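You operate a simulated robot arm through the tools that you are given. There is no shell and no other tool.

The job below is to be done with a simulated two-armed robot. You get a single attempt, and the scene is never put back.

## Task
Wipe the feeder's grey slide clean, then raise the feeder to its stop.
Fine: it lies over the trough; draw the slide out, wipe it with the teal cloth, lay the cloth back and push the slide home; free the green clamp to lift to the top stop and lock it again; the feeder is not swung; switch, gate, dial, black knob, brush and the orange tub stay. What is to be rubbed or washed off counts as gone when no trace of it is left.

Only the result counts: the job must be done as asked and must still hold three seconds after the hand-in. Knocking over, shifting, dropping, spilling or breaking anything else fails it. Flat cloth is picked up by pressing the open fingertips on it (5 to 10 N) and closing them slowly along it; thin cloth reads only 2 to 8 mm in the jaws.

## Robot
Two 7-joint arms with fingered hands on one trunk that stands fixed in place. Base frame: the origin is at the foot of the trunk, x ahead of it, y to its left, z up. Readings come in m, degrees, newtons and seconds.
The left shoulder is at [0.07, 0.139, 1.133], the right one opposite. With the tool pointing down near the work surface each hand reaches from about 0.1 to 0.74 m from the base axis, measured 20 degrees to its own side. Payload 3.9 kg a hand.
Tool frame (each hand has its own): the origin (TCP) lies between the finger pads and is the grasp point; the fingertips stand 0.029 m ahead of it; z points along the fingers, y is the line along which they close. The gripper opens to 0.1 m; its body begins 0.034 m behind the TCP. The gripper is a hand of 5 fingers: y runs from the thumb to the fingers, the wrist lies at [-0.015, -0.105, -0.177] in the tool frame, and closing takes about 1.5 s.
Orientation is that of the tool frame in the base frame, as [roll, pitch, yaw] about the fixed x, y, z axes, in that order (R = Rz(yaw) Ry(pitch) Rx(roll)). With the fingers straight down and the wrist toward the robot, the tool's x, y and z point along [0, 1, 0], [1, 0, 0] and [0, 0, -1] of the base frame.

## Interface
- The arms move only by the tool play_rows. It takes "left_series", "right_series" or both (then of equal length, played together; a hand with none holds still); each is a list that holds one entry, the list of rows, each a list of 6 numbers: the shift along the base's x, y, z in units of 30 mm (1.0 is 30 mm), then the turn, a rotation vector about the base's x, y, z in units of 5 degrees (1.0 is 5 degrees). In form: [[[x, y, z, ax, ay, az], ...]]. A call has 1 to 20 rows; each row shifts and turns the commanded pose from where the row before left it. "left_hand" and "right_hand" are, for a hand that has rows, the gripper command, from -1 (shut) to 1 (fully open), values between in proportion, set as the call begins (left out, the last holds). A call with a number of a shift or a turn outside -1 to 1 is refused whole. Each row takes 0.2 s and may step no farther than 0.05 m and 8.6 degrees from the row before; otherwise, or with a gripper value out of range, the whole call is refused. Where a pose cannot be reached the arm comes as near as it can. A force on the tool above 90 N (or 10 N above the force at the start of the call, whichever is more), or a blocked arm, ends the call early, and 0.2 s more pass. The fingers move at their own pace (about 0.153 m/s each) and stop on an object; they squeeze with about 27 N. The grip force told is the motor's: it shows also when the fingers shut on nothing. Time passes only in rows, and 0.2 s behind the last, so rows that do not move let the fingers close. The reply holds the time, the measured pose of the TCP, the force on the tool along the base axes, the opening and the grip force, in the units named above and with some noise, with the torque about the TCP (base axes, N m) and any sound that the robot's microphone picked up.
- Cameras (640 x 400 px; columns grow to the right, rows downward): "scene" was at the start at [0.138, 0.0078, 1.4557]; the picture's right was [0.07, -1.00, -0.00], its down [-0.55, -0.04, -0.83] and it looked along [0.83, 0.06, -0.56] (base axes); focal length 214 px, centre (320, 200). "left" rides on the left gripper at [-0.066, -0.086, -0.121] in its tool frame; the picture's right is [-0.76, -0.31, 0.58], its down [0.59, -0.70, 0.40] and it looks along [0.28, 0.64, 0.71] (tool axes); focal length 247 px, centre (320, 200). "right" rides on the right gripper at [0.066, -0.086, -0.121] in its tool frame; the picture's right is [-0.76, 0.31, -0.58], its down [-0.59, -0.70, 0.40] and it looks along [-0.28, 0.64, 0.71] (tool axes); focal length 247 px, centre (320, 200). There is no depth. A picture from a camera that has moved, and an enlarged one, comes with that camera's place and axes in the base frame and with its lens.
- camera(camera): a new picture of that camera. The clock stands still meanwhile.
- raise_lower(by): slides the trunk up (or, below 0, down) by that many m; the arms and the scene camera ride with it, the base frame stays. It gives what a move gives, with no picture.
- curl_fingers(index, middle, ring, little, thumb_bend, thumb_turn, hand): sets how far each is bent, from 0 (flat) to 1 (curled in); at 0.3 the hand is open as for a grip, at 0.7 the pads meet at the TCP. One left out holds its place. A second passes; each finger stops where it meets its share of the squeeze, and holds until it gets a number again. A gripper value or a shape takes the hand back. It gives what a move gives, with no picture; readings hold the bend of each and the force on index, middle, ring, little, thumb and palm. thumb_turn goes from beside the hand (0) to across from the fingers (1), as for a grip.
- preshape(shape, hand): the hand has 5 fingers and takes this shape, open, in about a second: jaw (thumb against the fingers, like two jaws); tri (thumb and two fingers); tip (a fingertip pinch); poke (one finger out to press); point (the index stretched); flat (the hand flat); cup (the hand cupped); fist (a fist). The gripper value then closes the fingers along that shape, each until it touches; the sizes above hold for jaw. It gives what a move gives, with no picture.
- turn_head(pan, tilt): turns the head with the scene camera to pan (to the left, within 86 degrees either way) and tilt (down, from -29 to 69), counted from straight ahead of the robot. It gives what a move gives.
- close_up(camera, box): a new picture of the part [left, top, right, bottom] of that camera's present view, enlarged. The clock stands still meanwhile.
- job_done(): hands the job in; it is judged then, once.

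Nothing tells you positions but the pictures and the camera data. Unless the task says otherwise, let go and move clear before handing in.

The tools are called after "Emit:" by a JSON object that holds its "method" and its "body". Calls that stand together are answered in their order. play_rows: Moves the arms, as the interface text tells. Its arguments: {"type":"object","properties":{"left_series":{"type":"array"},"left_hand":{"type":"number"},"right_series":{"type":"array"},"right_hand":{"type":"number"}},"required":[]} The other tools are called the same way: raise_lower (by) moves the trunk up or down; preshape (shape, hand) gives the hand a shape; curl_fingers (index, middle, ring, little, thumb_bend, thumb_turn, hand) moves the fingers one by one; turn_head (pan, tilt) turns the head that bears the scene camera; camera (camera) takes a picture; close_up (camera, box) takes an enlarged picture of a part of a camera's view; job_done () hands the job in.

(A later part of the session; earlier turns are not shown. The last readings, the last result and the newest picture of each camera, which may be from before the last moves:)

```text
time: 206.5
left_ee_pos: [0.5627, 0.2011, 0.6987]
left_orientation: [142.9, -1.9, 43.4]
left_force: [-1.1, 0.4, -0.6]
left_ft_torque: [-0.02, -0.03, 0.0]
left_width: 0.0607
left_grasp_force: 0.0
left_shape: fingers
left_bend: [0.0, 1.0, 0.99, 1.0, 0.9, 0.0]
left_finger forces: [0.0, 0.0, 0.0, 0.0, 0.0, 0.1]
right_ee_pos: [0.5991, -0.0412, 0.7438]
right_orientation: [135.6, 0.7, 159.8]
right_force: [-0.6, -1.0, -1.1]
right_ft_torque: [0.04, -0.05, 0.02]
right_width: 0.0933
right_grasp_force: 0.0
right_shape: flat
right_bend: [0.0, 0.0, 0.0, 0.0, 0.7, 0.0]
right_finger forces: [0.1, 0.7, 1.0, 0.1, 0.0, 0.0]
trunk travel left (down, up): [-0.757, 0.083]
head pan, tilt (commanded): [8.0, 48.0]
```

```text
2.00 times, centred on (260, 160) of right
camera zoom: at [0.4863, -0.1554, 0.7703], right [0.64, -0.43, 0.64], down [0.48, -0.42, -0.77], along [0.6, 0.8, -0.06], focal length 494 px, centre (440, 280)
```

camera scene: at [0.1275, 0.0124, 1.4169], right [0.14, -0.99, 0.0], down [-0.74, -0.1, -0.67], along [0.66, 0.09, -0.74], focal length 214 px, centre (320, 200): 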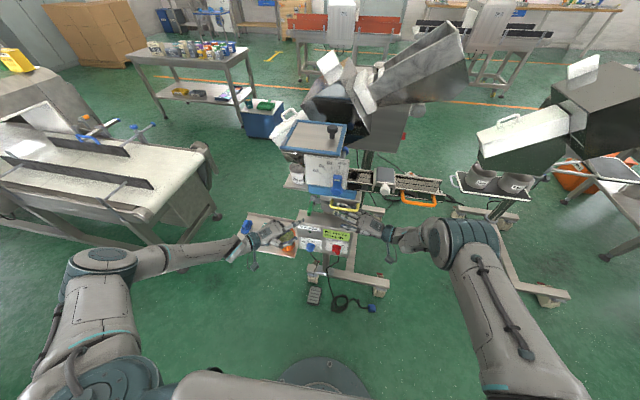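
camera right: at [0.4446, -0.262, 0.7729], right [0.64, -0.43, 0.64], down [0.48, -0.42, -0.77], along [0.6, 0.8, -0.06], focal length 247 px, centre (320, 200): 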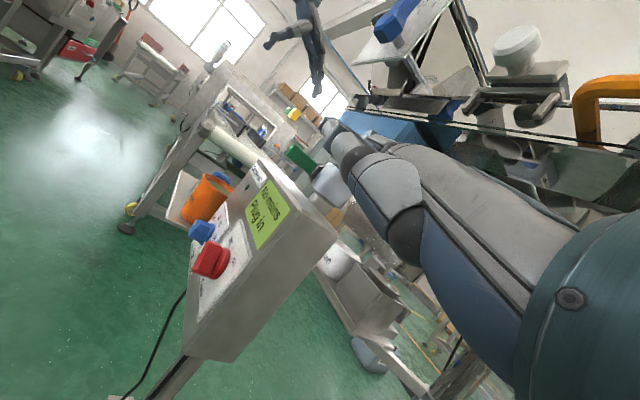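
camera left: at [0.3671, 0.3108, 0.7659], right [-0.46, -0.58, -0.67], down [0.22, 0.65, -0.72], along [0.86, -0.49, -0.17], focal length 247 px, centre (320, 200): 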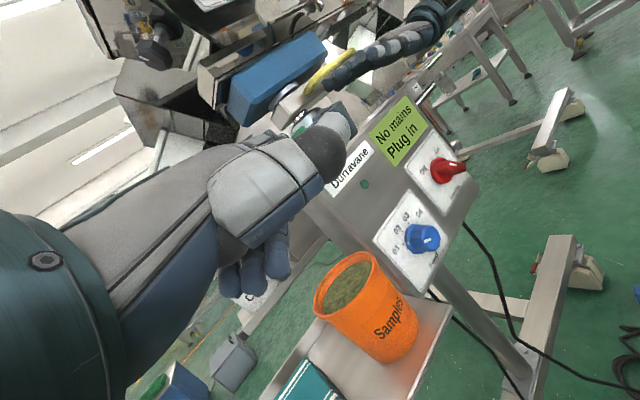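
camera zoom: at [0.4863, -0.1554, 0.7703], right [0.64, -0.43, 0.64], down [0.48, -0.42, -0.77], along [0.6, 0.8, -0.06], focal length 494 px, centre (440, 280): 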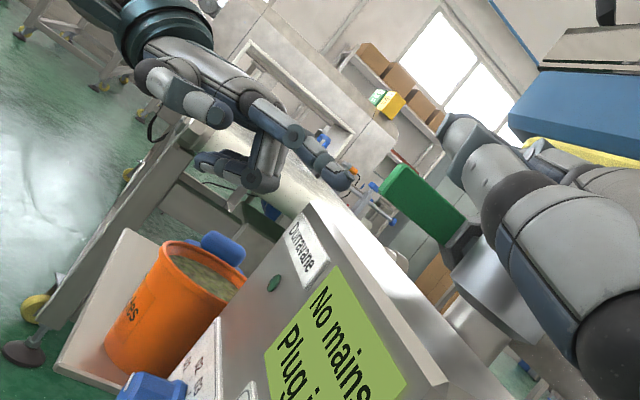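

Nothing on the stand moved. A curled finger is in the way with this shape, so I will use a flat hand pointing forward instead, with only the index under the lever and the other fingers passing to its left. I back away and reshape.

Emit:
{"method": "play_rows", "body": {"left_series": [[[-0.5, 0.5, 0.4, 0, 0, 0], [-0.5, 0.5, 0.6, 0, 0, 0], [-0.6, 0.3, 0.8, 0, 0, 0], [-0.6, 0, 0.8, 0, 0, 0.5], [-0.4, 0, 0.6, 0, 0, 1], [0, 0, 0.2, 0, 0, 1], [0, -0.2, 0, 0, 0, 1], [0, -0.3, 0, 0, 0, 1], [0, -0.3, 0, 0, 0, 1]]]}}

Emit:
{"method": "curl_fingers", "body": {"hand": "left", "index": 0, "middle": 0, "ring": 0, "little": 0, "thumb_bend": 0.1, "thumb_turn": 0}}

Emit:
{"method": "camera", "body": {"camera": "scene"}}

Emit:
{"method": "camera", "body": {"camera": "left"}}

```text
time: 208.5
left_ee_pos: [0.5083, 0.2241, 0.7948]
left_orientation: [143.8, -3.5, 52.2]
left_force: [0.4, 0.1, -0.1]
left_ft_torque: [0.0, 0.03, -0.02]
left_width: 0.0606
left_grasp_force: 0.2
left_shape: fingers
left_bend: [0.0, 1.0, 0.99, 1.0, 0.9, 0.0]
left_finger forces: [0.0, 0.1, 0.0, 0.0, 0.1, 0.0]
left hand out of reach, approached as far as the arm can: row 6, 7, 8, 9
right_ee_pos: [0.5989, -0.0402, 0.7438]
right_orientation: [135.6, 0.7, 159.8]
right_force: [-1.6, 0.0, -0.4]
right_ft_torque: [0.05, -0.08, 0.02]
right_width: 0.0932
right_grasp_force: 0.1
right_shape: flat
right_bend: [0.0, 0.0, 0.0, 0.0, 0.7, 0.0]
right_finger forces: [0.1, 0.0, 1.0, 0.1, 0.1, 0.0]
trunk travel left (down, up): [-0.757, 0.083]
head pan, tilt (commanded): [8.0, 48.0]
```

```text
time: 209.5
left_ee_pos: [0.5083, 0.2236, 0.794]
left_orientation: [143.7, -3.6, 52.2]
left_force: [0.4, -0.9, 0.5]
left_ft_torque: [0.02, 0.01, 0.03]
left_width: 0.1513
left_grasp_force: 0.1
left_shape: fingers
left_bend: [0.0, 0.0, 0.0, 0.0, 0.1, 0.0]
left_finger forces: [0.0, 0.1, 0.0, 0.1, 0.0, 0.0]
right_ee_pos: [0.5989, -0.0408, 0.7447]
right_orientation: [135.6, 0.8, 159.8]
right_force: [-1.5, 0.8, -0.3]
right_ft_torque: [0.0, -0.03, 0.03]
right_width: 0.0931
right_grasp_force: 0.1
right_shape: flat
right_bend: [0.0, 0.0, 0.0, 0.0, 0.7, 0.0]
right_finger forces: [0.0, 0.0, 0.8, 0.0, 0.0, 0.0]
trunk travel left (down, up): [-0.757, 0.083]
head pan, tilt (commanded): [8.0, 48.0]
```

```text
taken
camera scene: at [0.1274, 0.0128, 1.4169], right [0.14, -0.99, 0.0], down [-0.74, -0.1, -0.67], along [0.66, 0.09, -0.74], focal length 214 px, centre (320, 200)
```

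scene: 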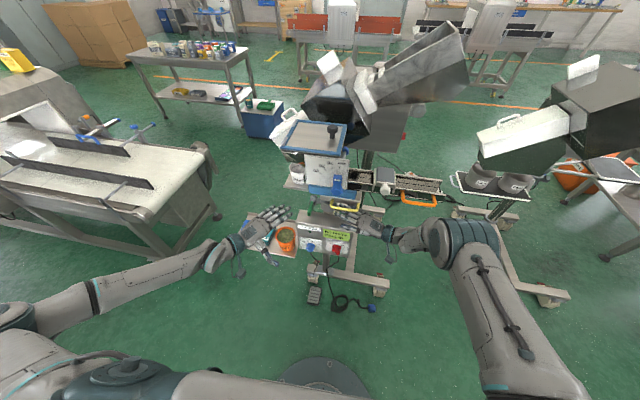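

```text
taken
camera left: at [0.3535, 0.2548, 0.8379], right [-0.36, -0.62, -0.69], down [0.13, 0.7, -0.7], along [0.92, -0.34, -0.18], focal length 247 px, centre (320, 200)
```

left: 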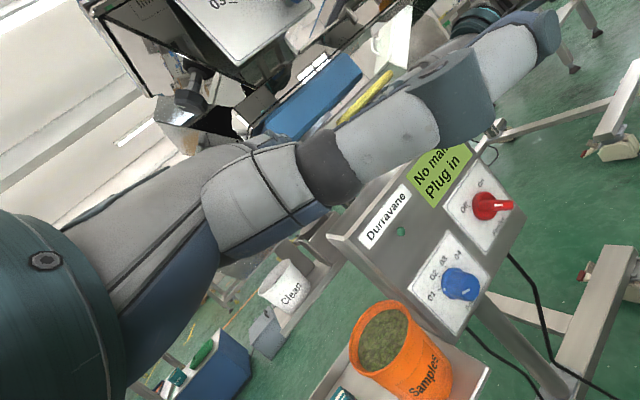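

With the flat hand at yaw 52 the index would meet the lever's end and the middle finger its underside, while the others pass left of the clamp block. I lower to the pre-position.

Emit:
{"method": "play_rows", "body": {"left_series": [[[0, -0.2, -0.7, 0, 0, 0], [0, -0.2, -0.8, 0, 0, 0], [0, -0.2, -0.8, 0, 0, 0], [0.1, -0.1, -0.7, 0, 0, 0], [0, 0, -0.3, 0, 0, 0], [0, 0, 0, 0, 0, 0]]]}}

Emit:
{"method": "close_up", "body": {"camera": "scene", "box": [250, 180, 350, 250]}}

Emit:
{"method": "close_up", "body": {"camera": "right", "box": [160, 60, 360, 260]}}

Emit:
{"method": "camera", "body": {"camera": "left"}}

```text
time: 210.9
left_ee_pos: [0.5112, 0.2026, 0.6959]
left_orientation: [143.8, -3.5, 52.3]
left_force: [0.3, 0.2, 1.1]
left_ft_torque: [-0.01, 0.0, 0.01]
left_width: 0.1513
left_grasp_force: 0.1
left_shape: fingers
left_bend: [0.0, 0.0, 0.0, 0.0, 0.1, 0.0]
left_finger forces: [0.1, 0.0, 0.0, 0.0, 0.0, 0.0]
right_ee_pos: [0.5979, -0.0399, 0.7448]
right_orientation: [135.5, 0.8, 159.8]
right_force: [-1.4, -0.3, 0.8]
right_ft_torque: [0.02, -0.04, 0.0]
right_width: 0.0931
right_grasp_force: 0.2
right_shape: flat
right_bend: [0.0, 0.0, 0.0, 0.0, 0.7, 0.0]
right_finger forces: [0.1, 0.0, 0.8, 0.0, 0.0, 0.1]
trunk travel left (down, up): [-0.757, 0.083]
head pan, tilt (commanded): [8.0, 48.0]
```

```text
5.71 times, centred on (300, 215) of scene
camera zoom: at [0.1274, 0.0127, 1.4169], right [0.14, -0.99, 0.0], down [-0.74, -0.1, -0.67], along [0.66, 0.09, -0.74], focal length 1226 px, centre (434, 114)
```

zoom: 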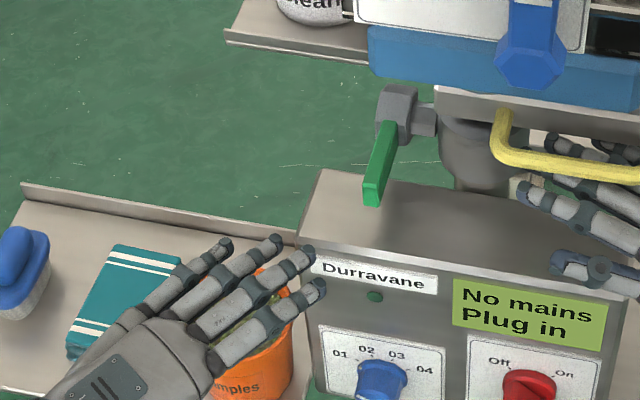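

```text
2.00 times, centred on (260, 160) of right
camera zoom: at [0.4862, -0.1551, 0.7703], right [0.64, -0.43, 0.64], down [0.48, -0.42, -0.77], along [0.6, 0.8, -0.06], focal length 494 px, centre (440, 280)
```

zoom: 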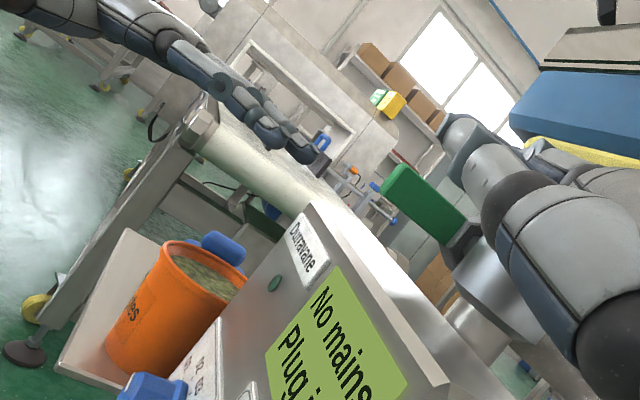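

```text
taken
camera left: at [0.3567, 0.234, 0.739], right [-0.36, -0.62, -0.69], down [0.13, 0.7, -0.7], along [0.92, -0.34, -0.18], focal length 247 px, centre (320, 200)
```

left: 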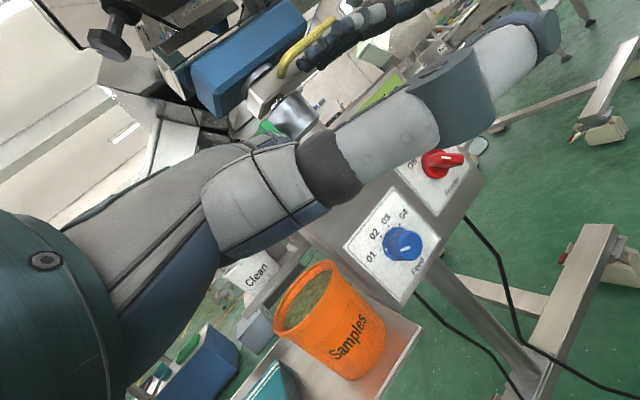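

Index tip is at (0.556, 0.145, 0.755) and the middle tip at (0.588, 0.159, 0.752). I slide forward so the middle fingertip goes under the lever, watching for contact.

Emit:
{"method": "play_rows", "body": {"left_series": [[[0.43, -0.31, 0, 0, 0, 0], [0.43, -0.31, 0, 0, 0, 0], [0.43, -0.31, 0, 0, 0, 0], [0, 0, 0, 0, 0, 0]]]}}

Emit:
{"method": "close_up", "body": {"camera": "scene", "box": [260, 180, 360, 250]}}

Emit:
{"method": "close_up", "body": {"camera": "right", "box": [160, 60, 360, 260]}}

```text
time: 211.9
left_ee_pos: [0.5496, 0.1748, 0.6964]
left_orientation: [143.7, -3.5, 52.1]
left_force: [0.7, -0.6, -0.6]
left_ft_torque: [0.02, 0.02, 0.04]
left_width: 0.1513
left_grasp_force: 0.1
left_shape: fingers
left_bend: [0.0, 0.0, 0.0, 0.0, 0.1, 0.0]
left_finger forces: [0.1, 0.0, 0.0, 0.0, 0.0, 0.0]
right_ee_pos: [0.5989, -0.0399, 0.7452]
right_orientation: [135.6, 0.7, 159.7]
right_force: [-0.4, -0.8, -0.2]
right_ft_torque: [-0.01, -0.05, 0.02]
right_width: 0.0931
right_grasp_force: 0.2
right_shape: flat
right_bend: [0.0, 0.0, 0.0, 0.0, 0.7, 0.0]
right_finger forces: [0.0, 0.0, 0.7, 0.1, 0.1, 0.0]
trunk travel left (down, up): [-0.757, 0.083]
head pan, tilt (commanded): [8.0, 48.0]
```

```text
5.71 times, centred on (310, 215) of scene
camera zoom: at [0.1271, 0.0129, 1.4169], right [0.14, -0.99, 0.0], down [-0.74, -0.1, -0.67], along [0.66, 0.09, -0.74], focal length 1226 px, centre (377, 114)
```

zoom: 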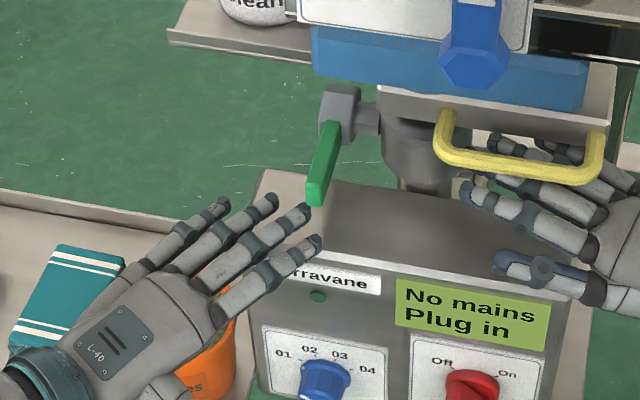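

```text
2.00 times, centred on (260, 160) of right
camera zoom: at [0.4861, -0.155, 0.7704], right [0.64, -0.43, 0.64], down [0.48, -0.42, -0.77], along [0.6, 0.8, -0.06], focal length 494 px, centre (440, 280)
```

zoom: 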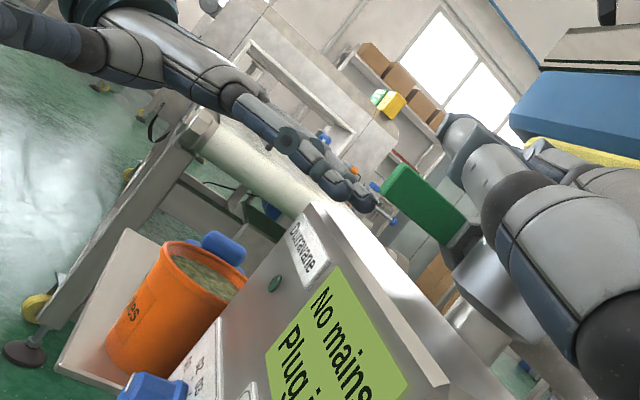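

Emit:
{"method": "play_rows", "body": {"left_series": [[[0.42, -0.31, 0, 0, 0, 0], [0.42, -0.31, 0, 0, 0, 0], [0, 0, 0, 0, 0, 0]]]}}

Emit:
{"method": "close_up", "body": {"camera": "scene", "box": [280, 185, 350, 235]}}

Emit:
{"method": "close_up", "body": {"camera": "right", "box": [230, 110, 350, 230]}}

```text
time: 212.7
left_ee_pos: [0.5747, 0.1567, 0.696]
left_orientation: [143.9, -3.5, 52.1]
left_force: [0.4, -0.2, 0.0]
left_ft_torque: [0.02, 0.04, 0.02]
left_width: 0.1513
left_grasp_force: 0.3
left_shape: fingers
left_bend: [0.0, 0.0, 0.0, 0.0, 0.1, 0.0]
left_finger forces: [0.0, 0.6, 0.0, 0.0, 0.0, 0.1]
right_ee_pos: [0.5987, -0.0406, 0.7455]
right_orientation: [135.7, 0.8, 159.7]
right_force: [-2.0, 0.5, 0.9]
right_ft_torque: [-0.04, -0.08, 0.07]
right_width: 0.0933
right_grasp_force: 0.0
right_shape: flat
right_bend: [0.0, 0.0, 0.0, 0.0, 0.7, 0.0]
right_finger forces: [0.1, 0.0, 0.8, 0.0, 0.0, 0.0]
trunk travel left (down, up): [-0.757, 0.083]
head pan, tilt (commanded): [8.0, 48.0]
```

```text
8.00 times, centred on (315, 210) of scene
camera zoom: at [0.1274, 0.0129, 1.4169], right [0.14, -0.99, 0.0], down [-0.74, -0.1, -0.67], along [0.66, 0.09, -0.74], focal length 1716 px, centre (360, 120)
```

zoom: 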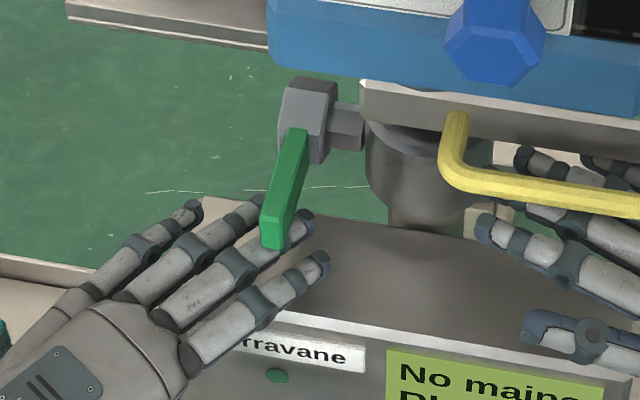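

```text
3.33 times, centred on (290, 170) of right
camera zoom: at [0.4862, -0.155, 0.7703], right [0.64, -0.43, 0.64], down [0.48, -0.42, -0.77], along [0.6, 0.8, -0.06], focal length 823 px, centre (420, 300)
```

zoom: 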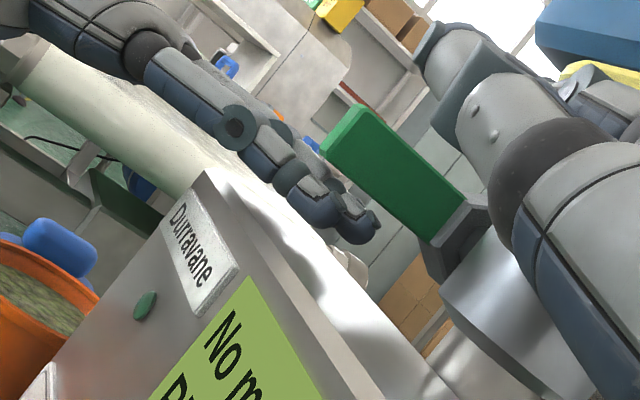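

The middle finger is now under the lever's end with a very light touch. I raise the hand gently and watch whether the lever follows.

Emit:
{"method": "play_rows", "body": {"left_series": [[[0, 0, 0.2, 0, 0, 0], [0, 0, 0.2, 0, 0, 0], [0, 0, 0.2, 0, 0, 0], [0, 0, 0, 0, 0, 0]]]}}

Emit:
{"method": "close_up", "body": {"camera": "scene", "box": [280, 185, 350, 235]}}

Emit:
{"method": "close_up", "body": {"camera": "right", "box": [230, 110, 350, 230]}}

```text
time: 213.7
left_ee_pos: [0.5748, 0.1561, 0.7135]
left_orientation: [143.8, -3.5, 52.3]
left_force: [0.4, 0.0, -1.4]
left_ft_torque: [0.04, 0.04, 0.02]
left_width: 0.1511
left_grasp_force: 0.6
left_shape: fingers
left_bend: [0.0, 0.01, 0.0, 0.0, 0.1, 0.0]
left_finger forces: [0.0, 1.2, 0.0, 0.1, 0.0, 0.0]
right_ee_pos: [0.5978, -0.0404, 0.7459]
right_orientation: [135.7, 0.8, 159.6]
right_force: [-0.9, -0.5, -0.2]
right_ft_torque: [0.01, -0.04, 0.06]
right_width: 0.0932
right_grasp_force: 0.0
right_shape: flat
right_bend: [0.0, 0.0, 0.0, 0.0, 0.7, 0.0]
right_finger forces: [0.0, 0.1, 0.8, 0.1, 0.1, 0.0]
trunk travel left (down, up): [-0.757, 0.083]
head pan, tilt (commanded): [8.0, 48.0]
```

```text
8.00 times, centred on (315, 210) of scene
camera zoom: at [0.1276, 0.0128, 1.4169], right [0.14, -0.99, 0.0], down [-0.74, -0.1, -0.67], along [0.66, 0.09, -0.74], focal length 1716 px, centre (360, 120)
```

zoom: 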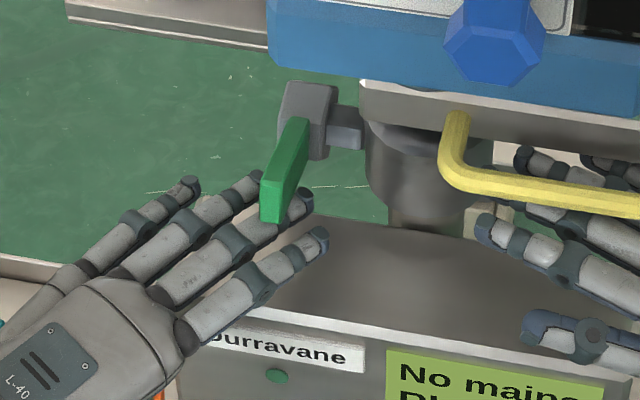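

```text
3.33 times, centred on (290, 170) of right
camera zoom: at [0.4863, -0.155, 0.7702], right [0.64, -0.43, 0.64], down [0.48, -0.42, -0.77], along [0.6, 0.8, -0.06], focal length 823 px, centre (420, 300)
```

zoom: 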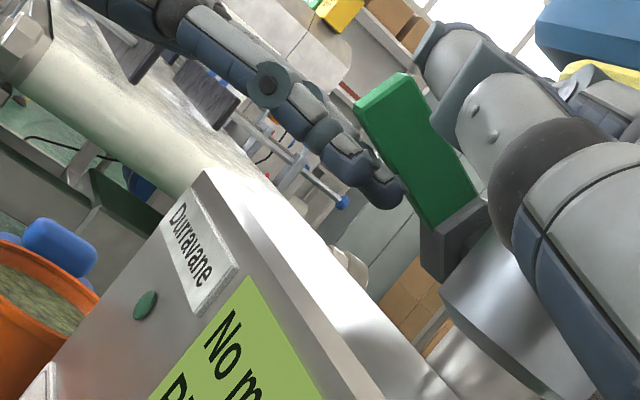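

The lever turns up easily. I keep raising it.

Emit:
{"method": "play_rows", "body": {"left_series": [[[0, 0, 0.25, 0, 0, 0], [0, 0, 0.25, 0, 0, 0], [0, 0, 0.25, 0, 0, 0], [0, 0, 0, 0, 0, 0]]]}}

Emit:
{"method": "close_up", "body": {"camera": "scene", "box": [280, 185, 350, 235]}}

Emit:
{"method": "close_up", "body": {"camera": "right", "box": [230, 110, 350, 230]}}

```text
time: 214.7
left_ee_pos: [0.5728, 0.1563, 0.7367]
left_orientation: [143.7, -3.5, 52.1]
left_force: [-1.2, -0.7, -1.7]
left_ft_torque: [0.14, 0.07, -0.1]
left_width: 0.1509
left_grasp_force: 1.1
left_shape: fingers
left_bend: [0.0, 0.02, 0.0, 0.0, 0.1, 0.0]
left_finger forces: [0.1, 2.1, 0.0, 0.0, 0.0, 0.1]
right_ee_pos: [0.599, -0.041, 0.7443]
right_orientation: [135.7, 0.7, 159.7]
right_force: [-0.6, -0.6, 0.3]
right_ft_torque: [-0.03, -0.06, 0.02]
right_width: 0.0931
right_grasp_force: 0.1
right_shape: flat
right_bend: [0.0, 0.0, 0.0, 0.0, 0.7, 0.0]
right_finger forces: [0.0, 0.0, 0.8, 0.0, 0.0, 0.0]
trunk travel left (down, up): [-0.757, 0.083]
head pan, tilt (commanded): [8.0, 48.0]
```

```text
8.00 times, centred on (315, 210) of scene
camera zoom: at [0.1276, 0.0126, 1.4169], right [0.14, -0.99, 0.0], down [-0.74, -0.1, -0.67], along [0.66, 0.09, -0.74], focal length 1716 px, centre (360, 120)
```

zoom: 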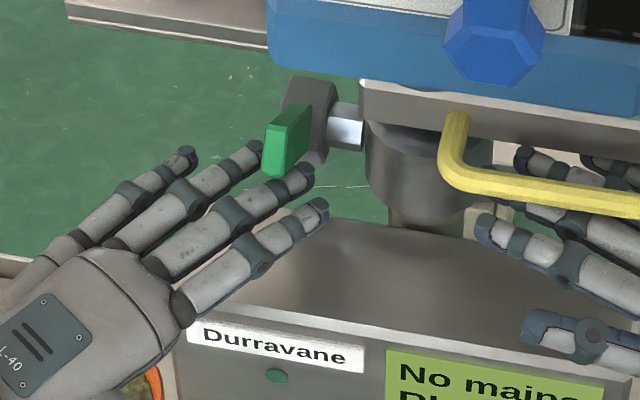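

```text
3.33 times, centred on (290, 170) of right
camera zoom: at [0.4863, -0.1551, 0.7702], right [0.64, -0.43, 0.64], down [0.48, -0.42, -0.77], along [0.6, 0.8, -0.06], focal length 823 px, centre (420, 300)
```

zoom: 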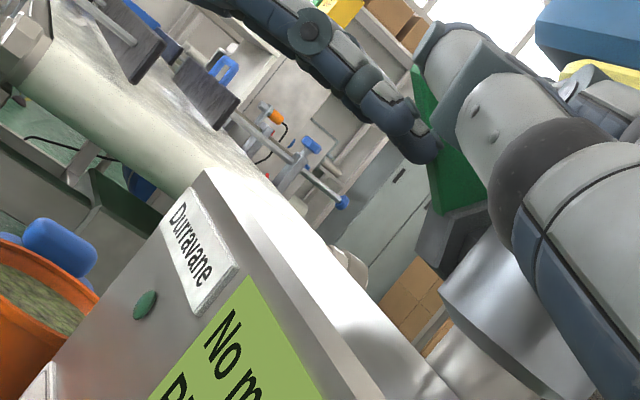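

Emit:
{"method": "play_rows", "body": {"left_series": [[[0.1, 0, 0.25, 0, 0, 0], [0.15, 0, 0.25, 0, 0, 0], [0.2, 0, 0.2, 0, 0, 0], [0, 0, 0, 0, 0, 0]]]}}

Emit:
{"method": "close_up", "body": {"camera": "scene", "box": [280, 185, 350, 235]}}

Emit:
{"method": "close_up", "body": {"camera": "right", "box": [230, 110, 350, 230]}}

```text
time: 215.7
left_ee_pos: [0.5877, 0.1561, 0.7583]
left_orientation: [143.7, -3.5, 52.1]
left_force: [0.0, -1.1, -0.7]
left_ft_torque: [0.12, 0.05, -0.09]
left_width: 0.1512
left_grasp_force: 0.2
left_shape: fingers
left_bend: [0.0, 0.01, 0.0, 0.0, 0.1, 0.0]
left_finger forces: [0.0, 1.6, 0.0, 0.0, 0.1, 0.0]
right_ee_pos: [0.5984, -0.0406, 0.7439]
right_orientation: [135.6, 0.7, 159.8]
right_force: [-1.6, -0.1, 0.8]
right_ft_torque: [-0.03, -0.07, 0.04]
right_width: 0.0932
right_grasp_force: 0.1
right_shape: flat
right_bend: [0.0, 0.0, 0.0, 0.0, 0.7, 0.0]
right_finger forces: [0.0, 0.0, 0.7, 0.0, 0.0, 0.0]
trunk travel left (down, up): [-0.757, 0.083]
head pan, tilt (commanded): [8.0, 48.0]
```

```text
8.00 times, centred on (315, 210) of scene
camera zoom: at [0.1274, 0.0126, 1.4169], right [0.14, -0.99, 0.0], down [-0.74, -0.1, -0.67], along [0.66, 0.09, -0.74], focal length 1716 px, centre (360, 120)
```

zoom: 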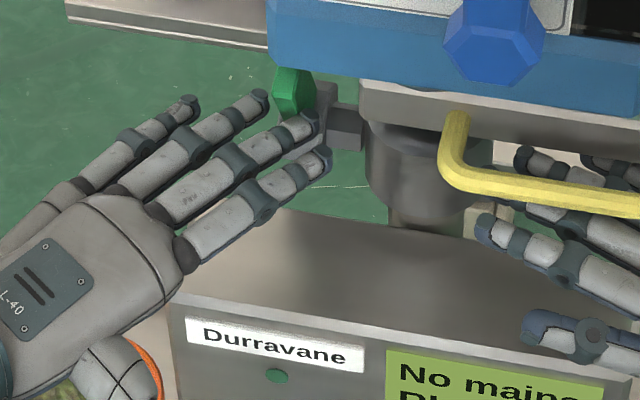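

```text
3.33 times, centred on (290, 170) of right
camera zoom: at [0.4863, -0.1552, 0.7702], right [0.64, -0.43, 0.64], down [0.48, -0.42, -0.77], along [0.6, 0.8, -0.06], focal length 823 px, centre (420, 300)
```

zoom: 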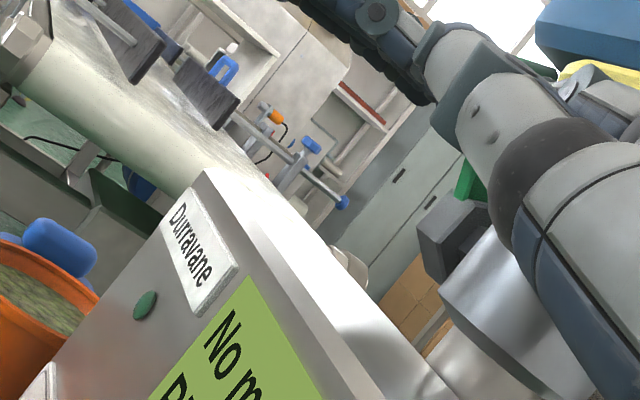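

The lever now stands nearly upright. I withdraw the left hand and check whether it stays.

Emit:
{"method": "play_rows", "body": {"left_series": [[[-0.4, 0.3, -0.1, 0, 0, 0], [-0.6, 0.4, -0.1, 0, 0, 0], [-0.6, 0.4, 0, 0, 0, 0], [-0.6, 0.4, 0, 0, 0, 0], [0, 0, 0, 0, 0, 0]]]}}

Emit:
{"method": "close_up", "body": {"camera": "scene", "box": [270, 170, 370, 240]}}

Emit:
{"method": "close_up", "body": {"camera": "right", "box": [230, 110, 350, 230]}}

```text
time: 216.9
left_ee_pos: [0.5218, 0.2012, 0.7516]
left_orientation: [143.7, -3.5, 52.1]
left_force: [0.5, 0.1, 0.0]
left_ft_torque: [-0.01, 0.03, 0.03]
left_width: 0.151
left_grasp_force: 0.1
left_shape: fingers
left_bend: [0.0, 0.0, 0.0, 0.0, 0.1, 0.0]
left_finger forces: [0.1, 0.0, 0.0, 0.0, 0.1, 0.0]
right_ee_pos: [0.5983, -0.0406, 0.7435]
right_orientation: [135.5, 0.7, 159.8]
right_force: [-1.0, 0.3, -0.5]
right_ft_torque: [-0.01, -0.06, 0.06]
right_width: 0.0928
right_grasp_force: 0.2
right_shape: flat
right_bend: [0.0, 0.0, 0.0, 0.0, 0.7, 0.0]
right_finger forces: [0.1, 0.0, 0.9, 0.0, 0.0, 0.0]
trunk travel left (down, up): [-0.757, 0.083]
head pan, tilt (commanded): [8.0, 48.0]
```

```text
5.71 times, centred on (320, 205) of scene
camera zoom: at [0.1278, 0.0126, 1.4168], right [0.14, -0.99, 0.0], down [-0.74, -0.1, -0.67], along [0.66, 0.09, -0.74], focal length 1226 px, centre (320, 171)
```

zoom: 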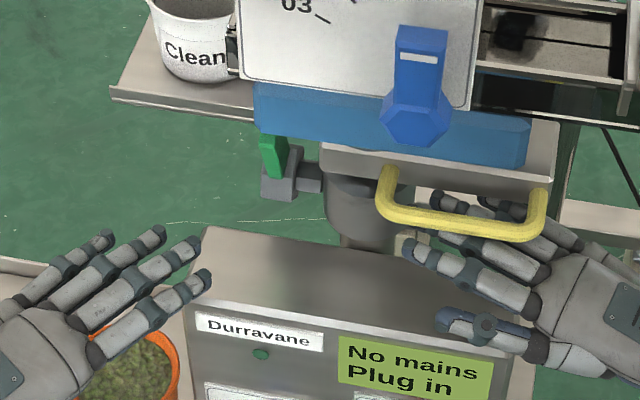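

```text
3.33 times, centred on (290, 170) of right
camera zoom: at [0.4864, -0.1551, 0.7701], right [0.64, -0.43, 0.64], down [0.48, -0.42, -0.77], along [0.6, 0.8, -0.06], focal length 823 px, centre (420, 300)
```

zoom: 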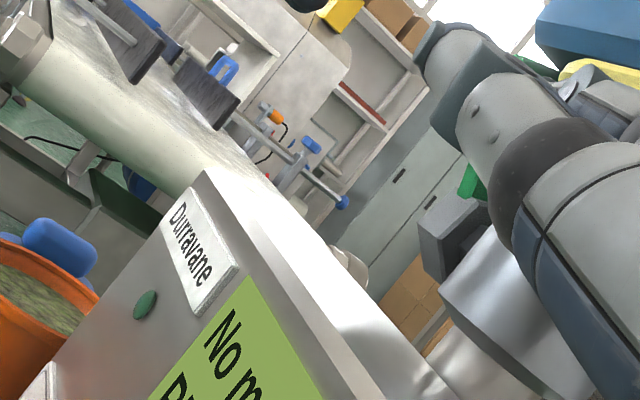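

The lever stays up, so the clamp is free, and the feeder has not dropped. Now I raise the right hand straight up to lift the feeder by its handle.

Emit:
{"method": "play_rows", "body": {"right_series": [[[0, 0, 0.15, 0, 0, 0], [0, 0, 0.2, 0, 0, 0], [0, 0, 0.2, 0, 0, 0], [0, 0, 0, 0, 0, 0]]]}}

Emit:
{"method": "close_up", "body": {"camera": "scene", "box": [270, 170, 370, 240]}}

```text
time: 217.9
left_ee_pos: [0.5219, 0.2013, 0.7515]
left_orientation: [143.7, -3.6, 52.2]
left_force: [-0.5, 1.5, -0.1]
left_ft_torque: [0.0, 0.01, 0.01]
left_width: 0.1512
left_grasp_force: 0.1
left_shape: fingers
left_bend: [0.0, 0.0, 0.0, 0.0, 0.1, 0.0]
left_finger forces: [0.0, 0.0, 0.0, 0.0, 0.0, 0.1]
right_ee_pos: [0.5987, -0.0402, 0.7613]
right_orientation: [135.6, 0.7, 159.8]
right_force: [-2.8, -1.3, -2.2]
right_ft_torque: [-0.03, -0.1, 0.04]
right_width: 0.0932
right_grasp_force: 0.0
right_shape: flat
right_bend: [0.0, 0.0, 0.0, 0.0, 0.7, 0.0]
right_finger forces: [0.0, 2.6, 1.4, 0.1, 0.0, 0.0]
trunk travel left (down, up): [-0.757, 0.083]
head pan, tilt (commanded): [8.0, 48.0]
```

```text
5.71 times, centred on (320, 205) of scene
camera zoom: at [0.1276, 0.0126, 1.4169], right [0.14, -0.99, 0.0], down [-0.74, -0.1, -0.67], along [0.66, 0.09, -0.74], focal length 1226 px, centre (320, 171)
```

zoom: 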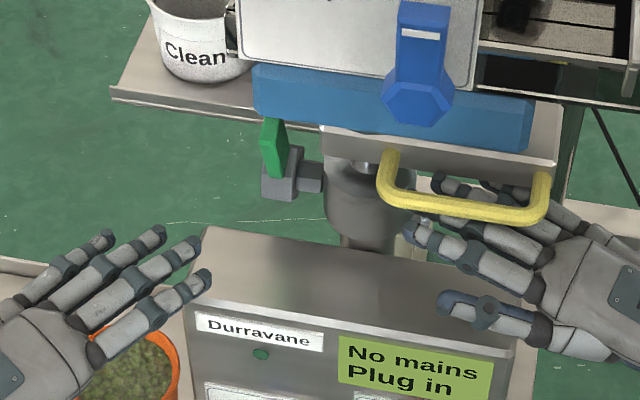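

The feeder rises with almost no force, and the clamp stays at its height. I continue straight up.

Emit:
{"method": "play_rows", "body": {"right_series": [[[0, 0, 0.25, 0, 0, 0], [0, 0, 0.25, 0, 0, 0], [0, 0, 0.25, 0, 0, 0], [0, 0, 0.25, 0, 0, 0], [0, 0, 0, 0, 0, 0]]]}}

Emit:
{"method": "close_up", "body": {"camera": "scene", "box": [250, 140, 390, 240]}}

```text
time: 219.1
left_ee_pos: [0.5217, 0.2007, 0.7521]
left_orientation: [143.8, -3.6, 52.2]
left_force: [-0.5, 1.3, 0.0]
left_ft_torque: [0.02, -0.01, 0.0]
left_width: 0.1512
left_grasp_force: 0.0
left_shape: fingers
left_bend: [0.0, 0.0, 0.0, 0.0, 0.1, 0.0]
left_finger forces: [0.0, 0.1, 0.0, 0.1, 0.0, 0.1]
right_ee_pos: [0.5993, -0.0397, 0.7927]
right_orientation: [135.6, 0.8, 159.8]
right_force: [-2.8, 0.0, -2.2]
right_ft_torque: [-0.02, -0.09, 0.03]
right_width: 0.093
right_grasp_force: 0.0
right_shape: flat
right_bend: [0.0, 0.0, 0.0, 0.0, 0.7, 0.0]
right_finger forces: [0.0, 1.9, 1.4, 0.1, 0.0, 0.1]
trunk travel left (down, up): [-0.757, 0.083]
head pan, tilt (commanded): [8.0, 48.0]
```

```text
4.00 times, centred on (320, 190) of scene
camera zoom: at [0.1277, 0.0126, 1.4169], right [0.14, -0.99, 0.0], down [-0.74, -0.1, -0.67], along [0.66, 0.09, -0.74], focal length 858 px, centre (320, 240)
```

zoom: 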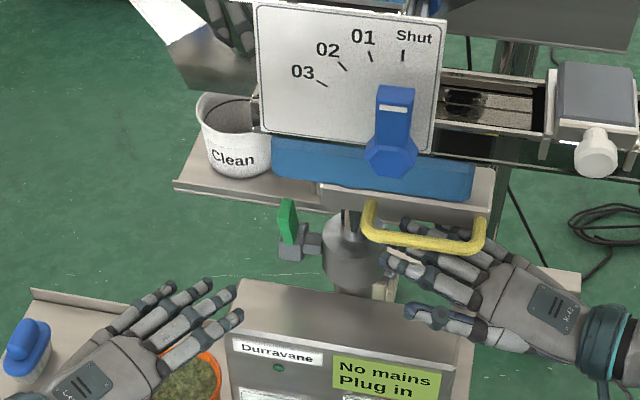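

Emit:
{"method": "play_rows", "body": {"right_series": [[[0, 0, 0.25, 0, 0, 0], [0, 0, 0.25, 0, 0, 0], [0, 0, 0.25, 0, 0, 0], [0, 0, 0.25, 0, 0, 0], [0, 0, 0, 0, 0, 0]]]}}

Emit:
{"method": "play_rows", "body": {"right_series": [[[0, 0, 0.25, 0, 0, 0], [0, 0, 0.25, 0, 0, 0], [0, 0, 0.25, 0, 0, 0], [0, 0, 0, 0, 0, 0]]]}}

Emit:
{"method": "close_up", "body": {"camera": "scene", "box": [250, 140, 390, 240]}}

```text
time: 220.3
left_ee_pos: [0.5205, 0.2018, 0.752]
left_orientation: [143.7, -3.6, 52.3]
left_force: [-0.2, 0.4, 0.5]
left_ft_torque: [0.02, 0.0, -0.03]
left_width: 0.151
left_grasp_force: 0.1
left_shape: fingers
left_bend: [0.0, 0.0, 0.0, 0.0, 0.1, 0.0]
left_finger forces: [0.0, 0.0, 0.0, 0.0, 0.1, 0.1]
right_ee_pos: [0.5993, -0.0397, 0.8198]
right_orientation: [135.6, 0.8, 159.7]
right_force: [-2.6, 0.1, -1.8]
right_ft_torque: [-0.03, -0.13, 0.04]
right_width: 0.0929
right_grasp_force: 0.2
right_shape: flat
right_bend: [0.0, 0.0, 0.0, 0.0, 0.7, 0.0]
right_finger forces: [0.0, 2.0, 1.6, 0.1, 0.1, 0.1]
trunk travel left (down, up): [-0.757, 0.083]
head pan, tilt (commanded): [8.0, 48.0]
```

```text
time: 221.3
left_ee_pos: [0.5204, 0.2013, 0.7514]
left_orientation: [143.8, -3.4, 52.1]
left_force: [0.6, 0.6, 0.0]
left_ft_torque: [-0.05, -0.05, -0.01]
left_width: 0.1513
left_grasp_force: 0.0
left_shape: fingers
left_bend: [0.0, 0.0, 0.0, 0.0, 0.1, 0.0]
left_finger forces: [0.0, 0.0, 0.0, 0.0, 0.0, 0.0]
right_ee_pos: [0.5976, -0.039, 0.8435]
right_orientation: [135.6, 0.7, 159.9]
right_force: [-1.8, -0.2, -3.3]
right_ft_torque: [-0.08, 0.01, 0.03]
right_width: 0.0933
right_grasp_force: 0.0
right_shape: flat
right_bend: [0.0, 0.0, 0.0, 0.0, 0.7, 0.0]
right_finger forces: [0.0, 2.6, 1.3, 0.0, 0.0, 0.1]
trunk travel left (down, up): [-0.757, 0.083]
head pan, tilt (commanded): [8.0, 48.0]
```

```text
4.00 times, centred on (320, 190) of scene
camera zoom: at [0.1279, 0.0129, 1.4169], right [0.14, -0.99, 0.0], down [-0.74, -0.1, -0.67], along [0.66, 0.09, -0.74], focal length 858 px, centre (320, 240)
```

zoom: 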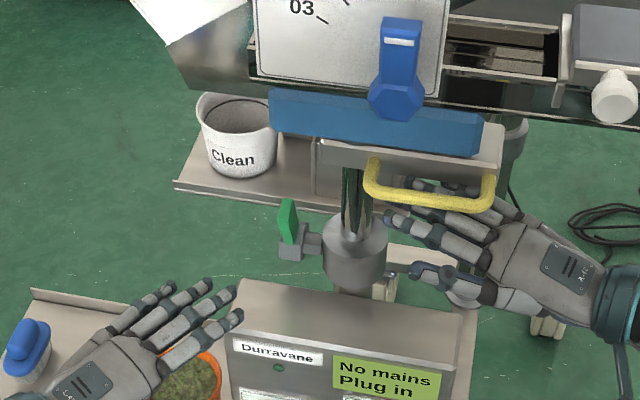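

The feeder is about 10 cm up, moving straight. I continue toward the stop.

Emit:
{"method": "play_rows", "body": {"right_series": [[[0, 0, 0.25, 0, 0, 0], [0, 0, 0.25, 0, 0, 0], [0, 0, 0.25, 0, 0, 0], [0, 0, 0, 0, 0, 0]]]}}

Emit:
{"method": "play_rows", "body": {"right_series": [[[0, 0, 0.25, 0, 0, 0], [0, 0, 0.25, 0, 0, 0], [0, 0, 0.25, 0, 0, 0], [0, 0, 0, 0, 0, 0]]]}}

Emit:
{"method": "camera", "body": {"camera": "scene"}}

```text
time: 222.3
left_ee_pos: [0.5221, 0.2013, 0.7519]
left_orientation: [143.8, -3.5, 52.2]
left_force: [0.3, -0.5, -0.4]
left_ft_torque: [0.01, 0.01, -0.01]
left_width: 0.1511
left_grasp_force: 0.1
left_shape: fingers
left_bend: [0.0, 0.0, 0.0, 0.0, 0.1, 0.0]
left_finger forces: [0.0, 0.1, 0.0, 0.0, 0.1, 0.0]
right_ee_pos: [0.5988, -0.0403, 0.866]
right_orientation: [135.5, 0.7, 159.7]
right_force: [-1.0, 1.1, -2.7]
right_ft_torque: [-0.12, -0.01, 0.07]
right_width: 0.093
right_grasp_force: 0.1
right_shape: flat
right_bend: [0.0, 0.0, 0.0, 0.0, 0.7, 0.0]
right_finger forces: [0.1, 2.4, 1.0, 0.1, 0.1, 0.1]
trunk travel left (down, up): [-0.757, 0.083]
head pan, tilt (commanded): [8.0, 48.0]
```

```text
time: 223.3
left_ee_pos: [0.523, 0.2008, 0.752]
left_orientation: [143.8, -3.4, 52.1]
left_force: [0.3, -0.3, -0.4]
left_ft_torque: [-0.03, 0.03, 0.01]
left_width: 0.1513
left_grasp_force: 0.1
left_shape: fingers
left_bend: [0.0, 0.0, 0.0, 0.0, 0.1, 0.0]
left_finger forces: [0.0, 0.0, 0.0, 0.1, 0.0, 0.1]
right_ee_pos: [0.5991, -0.0399, 0.8878]
right_orientation: [135.6, 0.7, 159.9]
right_force: [-1.3, -0.1, -2.9]
right_ft_torque: [-0.04, -0.01, 0.02]
right_width: 0.0932
right_grasp_force: 0.1
right_shape: flat
right_bend: [0.0, 0.0, 0.0, 0.0, 0.7, 0.0]
right_finger forces: [0.1, 2.9, 1.2, 0.0, 0.0, 0.1]
trunk travel left (down, up): [-0.757, 0.083]
head pan, tilt (commanded): [8.0, 48.0]
```

```text
taken
camera scene: at [0.1279, 0.0127, 1.4169], right [0.14, -0.99, 0.0], down [-0.74, -0.1, -0.67], along [0.66, 0.09, -0.74], focal length 214 px, centre (320, 200)
```

scene: 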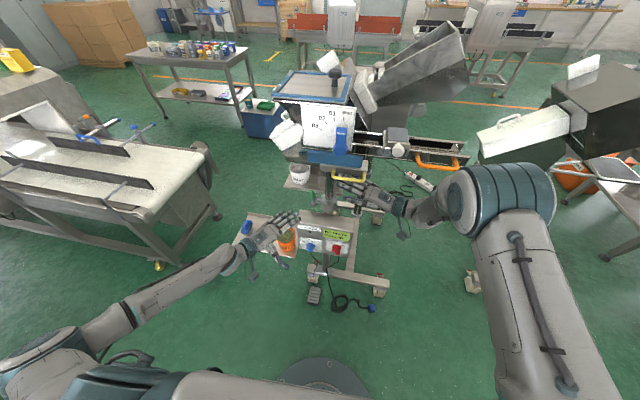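

Emit:
{"method": "play_rows", "body": {"right_series": [[[0, 0, 0.25, 0, 0, 0], [0, 0, 0.25, 0, 0, 0], [0, 0, 0.25, 0, 0, 0], [0, 0, 0, 0, 0, 0]]]}}

Emit:
{"method": "play_rows", "body": {"right_series": [[[0, 0, 0.25, 0, 0, 0], [0, 0, 0.25, 0, 0, 0], [0, 0, 0.25, 0, 0, 0], [0, 0, 0, 0, 0, 0]]]}}

Emit:
{"method": "close_up", "body": {"camera": "scene", "box": [250, 60, 490, 240]}}

```text
time: 224.3
left_ee_pos: [0.5206, 0.2022, 0.7519]
left_orientation: [143.8, -3.4, 52.1]
left_force: [0.6, -1.3, 0.2]
left_ft_torque: [0.02, -0.01, -0.01]
left_width: 0.151
left_grasp_force: 0.1
left_shape: fingers
left_bend: [0.0, 0.0, 0.0, 0.0, 0.1, 0.0]
left_finger forces: [0.1, 0.1, 0.1, 0.0, 0.0, 0.0]
right_ee_pos: [0.5982, -0.0399, 0.9105]
right_orientation: [135.6, 0.7, 160.0]
right_force: [-2.6, -0.3, -2.7]
right_ft_torque: [-0.02, -0.04, 0.05]
right_width: 0.0933
right_grasp_force: 0.1
right_shape: flat
right_bend: [0.0, 0.0, 0.0, 0.0, 0.7, 0.0]
right_finger forces: [0.0, 2.6, 1.1, 0.0, 0.0, 0.0]
trunk travel left (down, up): [-0.757, 0.083]
head pan, tilt (commanded): [8.0, 48.0]
```

```text
time: 225.3
left_ee_pos: [0.5221, 0.2008, 0.7504]
left_orientation: [143.8, -3.5, 52.1]
left_force: [0.3, 0.7, 0.1]
left_ft_torque: [-0.01, 0.0, 0.0]
left_width: 0.1512
left_grasp_force: 0.0
left_shape: fingers
left_bend: [0.0, 0.0, 0.0, 0.0, 0.1, 0.0]
left_finger forces: [0.0, 0.0, 0.0, 0.0, 0.0, 0.1]
right_ee_pos: [0.5983, -0.0406, 0.9334]
right_orientation: [135.6, 0.8, 159.8]
right_force: [-1.2, -0.8, -1.4]
right_ft_torque: [-0.02, -0.01, 0.0]
right_width: 0.0929
right_grasp_force: 0.0
right_shape: flat
right_bend: [0.0, 0.0, 0.0, 0.0, 0.7, 0.0]
right_finger forces: [0.0, 2.6, 1.0, 0.1, 0.1, 0.1]
trunk travel left (down, up): [-0.757, 0.083]
head pan, tilt (commanded): [8.0, 48.0]
```

```text
2.22 times, centred on (370, 150) of scene
camera zoom: at [0.1279, 0.0127, 1.4169], right [0.14, -0.99, 0.0], down [-0.74, -0.1, -0.67], along [0.66, 0.09, -0.74], focal length 477 px, centre (209, 311)
```

zoom: 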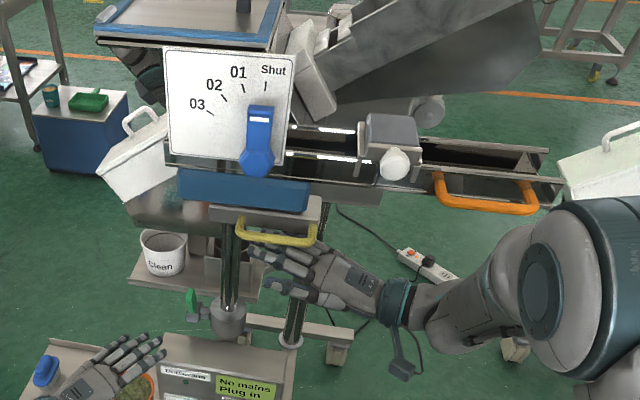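

Emit:
{"method": "play_rows", "body": {"right_series": [[[0, 0, 0.25, 0, 0, 0], [0, 0, 0.25, 0, 0, 0], [0, 0, 0.25, 0, 0, 0], [0, 0, 0, 0, 0, 0]]]}}

Emit:
{"method": "play_rows", "body": {"right_series": [[[0, 0, 0.2, 0, 0, 0], [0, 0, 0.2, 0, 0, 0], [0, 0, 0.2, 0, 0, 0], [0, 0, 0, 0, 0, 0]]]}}

Emit:
{"method": "close_up", "body": {"camera": "scene", "box": [250, 60, 490, 240]}}

```text
time: 226.3
left_ee_pos: [0.5219, 0.202, 0.7507]
left_orientation: [143.8, -3.4, 52.2]
left_force: [0.8, -0.4, 0.0]
left_ft_torque: [-0.01, -0.04, -0.02]
left_width: 0.1511
left_grasp_force: 0.0
left_shape: fingers
left_bend: [0.0, 0.0, 0.0, 0.0, 0.1, 0.0]
left_finger forces: [0.0, 0.0, 0.0, 0.0, 0.1, 0.0]
right_ee_pos: [0.5976, -0.0391, 0.9561]
right_orientation: [135.6, 0.7, 159.8]
right_force: [-1.3, 1.5, -2.6]
right_ft_torque: [-0.06, -0.04, 0.06]
right_width: 0.0931
right_grasp_force: 0.1
right_shape: flat
right_bend: [0.0, 0.0, 0.0, 0.0, 0.7, 0.0]
right_finger forces: [0.1, 2.6, 1.0, 0.1, 0.0, 0.1]
trunk travel left (down, up): [-0.757, 0.083]
head pan, tilt (commanded): [8.0, 48.0]
```

```text
time: 227.3
left_ee_pos: [0.5222, 0.2002, 0.7526]
left_orientation: [143.8, -3.6, 52.2]
left_force: [0.0, -0.4, 0.1]
left_ft_torque: [-0.01, -0.03, 0.01]
left_width: 0.1511
left_grasp_force: 0.1
left_shape: fingers
left_bend: [0.0, 0.0, 0.0, 0.0, 0.1, 0.0]
left_finger forces: [0.0, 0.1, 0.0, 0.1, 0.0, 0.1]
right_ee_pos: [0.5983, -0.0401, 0.974]
right_orientation: [135.6, 0.8, 159.7]
right_force: [-1.7, -0.7, -2.0]
right_ft_torque: [-0.04, -0.05, 0.04]
right_width: 0.093
right_grasp_force: 0.0
right_shape: flat
right_bend: [0.0, 0.0, 0.0, 0.0, 0.7, 0.0]
right_finger forces: [0.0, 2.9, 1.2, 0.1, 0.0, 0.0]
trunk travel left (down, up): [-0.757, 0.083]
head pan, tilt (commanded): [8.0, 48.0]
```

```text
2.22 times, centred on (370, 150) of scene
camera zoom: at [0.1277, 0.0125, 1.4169], right [0.14, -0.99, 0.0], down [-0.74, -0.1, -0.67], along [0.66, 0.09, -0.74], focal length 477 px, centre (209, 311)
```

zoom: 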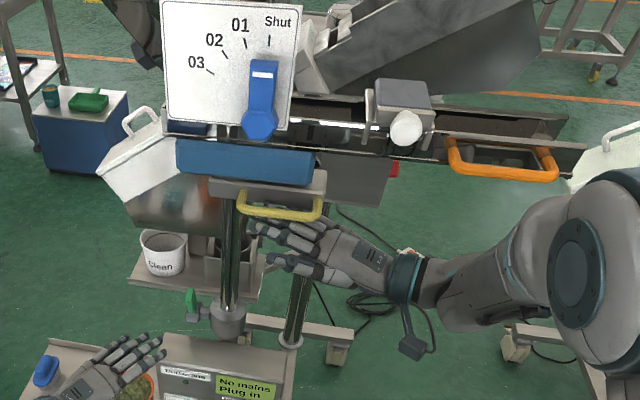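

Emit:
{"method": "play_rows", "body": {"right_series": [[[0, 0, 0.2, 0, 0, 0], [0, 0, 0.2, 0, 0, 0], [0, 0, 0.2, 0, 0, 0], [0, 0, 0, 0, 0, 0]]]}}

Emit:
{"method": "play_rows", "body": {"right_series": [[[0, 0, 0.2, 0, 0, 0], [0, 0, 0.2, 0, 0, 0], [0, 0, 0.2, 0, 0, 0], [0, 0, 0, 0, 0, 0]]]}}

Emit:
{"method": "camera", "body": {"camera": "scene"}}

```text
time: 228.3
left_ee_pos: [0.5215, 0.2019, 0.7521]
left_orientation: [143.8, -3.6, 52.2]
left_force: [-0.6, -0.1, -0.4]
left_ft_torque: [0.01, 0.03, 0.02]
left_width: 0.1513
left_grasp_force: 0.0
left_shape: fingers
left_bend: [0.0, 0.0, 0.0, 0.0, 0.1, 0.0]
left_finger forces: [0.0, 0.1, 0.1, 0.1, 0.0, 0.0]
right_ee_pos: [0.5984, -0.0398, 0.9918]
right_orientation: [135.5, 0.7, 159.7]
right_force: [-0.8, -0.9, -3.8]
right_ft_torque: [0.04, -0.03, 0.01]
right_width: 0.093
right_grasp_force: 0.0
right_shape: flat
right_bend: [0.0, 0.0, 0.0, 0.0, 0.7, 0.0]
right_finger forces: [0.0, 3.1, 0.9, 0.2, 0.0, 0.0]
trunk travel left (down, up): [-0.757, 0.083]
head pan, tilt (commanded): [8.0, 48.0]
```

```text
time: 229.3
left_ee_pos: [0.5214, 0.2007, 0.7519]
left_orientation: [143.8, -3.5, 52.1]
left_force: [0.5, 0.6, 0.9]
left_ft_torque: [0.01, -0.01, -0.02]
left_width: 0.1512
left_grasp_force: 0.1
left_shape: fingers
left_bend: [0.0, 0.0, 0.0, 0.0, 0.1, 0.0]
left_finger forces: [0.0, 0.1, 0.0, 0.0, 0.0, 0.0]
right_ee_pos: [0.5986, -0.0404, 1.0103]
right_orientation: [135.6, 0.8, 159.6]
right_force: [-1.5, 0.4, -2.7]
right_ft_torque: [-0.05, -0.01, 0.03]
right_width: 0.0932
right_grasp_force: 0.1
right_shape: flat
right_bend: [0.0, 0.0, 0.0, 0.0, 0.7, 0.0]
right_finger forces: [0.0, 2.7, 0.9, 0.1, 0.0, 0.0]
trunk travel left (down, up): [-0.757, 0.083]
head pan, tilt (commanded): [8.0, 48.0]
```

```text
taken
camera scene: at [0.1279, 0.0126, 1.4169], right [0.14, -0.99, 0.0], down [-0.74, -0.1, -0.67], along [0.66, 0.09, -0.74], focal length 214 px, centre (320, 200)
```

scene: 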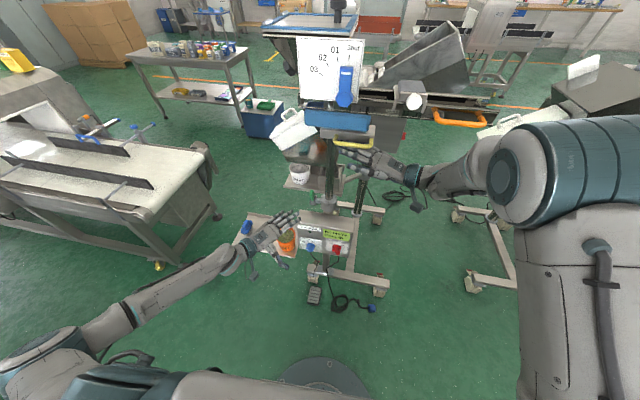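

Emit:
{"method": "play_rows", "body": {"right_series": [[[0, 0, 0.2, 0, 0, 0], [0, 0, 0.2, 0, 0, 0], [0, 0, 0.2, 0, 0, 0], [0, 0, 0, 0, 0, 0]]]}}

Emit:
{"method": "play_rows", "body": {"right_series": [[[0, 0, 0.2, 0, 0, 0], [0, 0, 0.2, 0, 0, 0], [0, 0, 0.2, 0, 0, 0], [0, 0, 0, 0, 0, 0]]]}}

Emit:
{"method": "close_up", "body": {"camera": "scene", "box": [250, 40, 490, 220]}}

```text
time: 230.3
left_ee_pos: [0.5213, 0.2013, 0.752]
left_orientation: [143.8, -3.5, 52.1]
left_force: [-0.6, -0.7, 0.4]
left_ft_torque: [-0.01, -0.02, 0.0]
left_width: 0.1515
left_grasp_force: 0.1
left_shape: fingers
left_bend: [0.0, 0.0, 0.0, 0.0, 0.1, 0.0]
left_finger forces: [0.0, 0.1, 0.0, 0.0, 0.0, 0.0]
right_ee_pos: [0.5982, -0.0403, 1.027]
right_orientation: [135.7, 0.7, 159.8]
right_force: [-0.7, 0.2, -2.3]
right_ft_torque: [-0.06, 0.01, 0.04]
right_width: 0.093
right_grasp_force: 0.1
right_shape: flat
right_bend: [0.0, 0.0, 0.0, 0.0, 0.7, 0.0]
right_finger forces: [0.1, 3.0, 0.9, 0.2, 0.0, 0.0]
trunk travel left (down, up): [-0.757, 0.083]
head pan, tilt (commanded): [8.0, 48.0]
```

```text
time: 231.3
left_ee_pos: [0.5213, 0.2011, 0.752]
left_orientation: [143.8, -3.5, 52.1]
left_force: [0.1, 0.1, -0.1]
left_ft_torque: [0.02, 0.02, -0.04]
left_width: 0.1511
left_grasp_force: 0.2
left_shape: fingers
left_bend: [0.0, 0.0, 0.0, 0.0, 0.1, 0.0]
left_finger forces: [0.1, 0.0, 0.1, 0.0, 0.0, 0.0]
right_ee_pos: [0.5985, -0.0392, 1.0448]
right_orientation: [135.7, 0.7, 159.6]
right_force: [1.2, 0.8, -3.2]
right_ft_torque: [-0.09, 0.08, 0.02]
right_width: 0.093
right_grasp_force: 0.1
right_shape: flat
right_bend: [0.0, 0.0, 0.0, 0.0, 0.7, 0.0]
right_finger forces: [0.1, 3.1, 0.8, 0.4, 0.1, 0.0]
trunk travel left (down, up): [-0.757, 0.083]
head pan, tilt (commanded): [8.0, 48.0]
```

```text
2.22 times, centred on (370, 130) of scene
camera zoom: at [0.1281, 0.0128, 1.4168], right [0.14, -0.99, 0.0], down [-0.74, -0.1, -0.67], along [0.66, 0.09, -0.74], focal length 477 px, centre (209, 356)
```

zoom: 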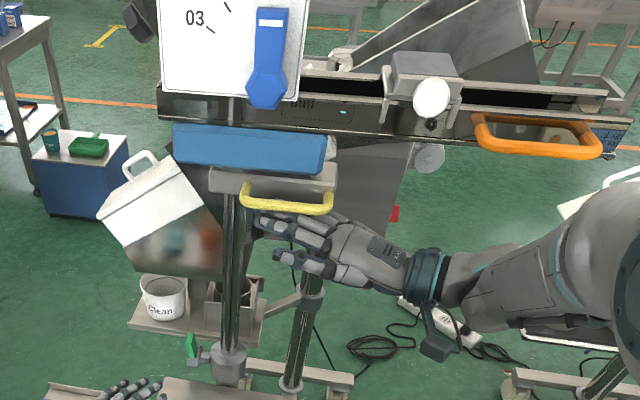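

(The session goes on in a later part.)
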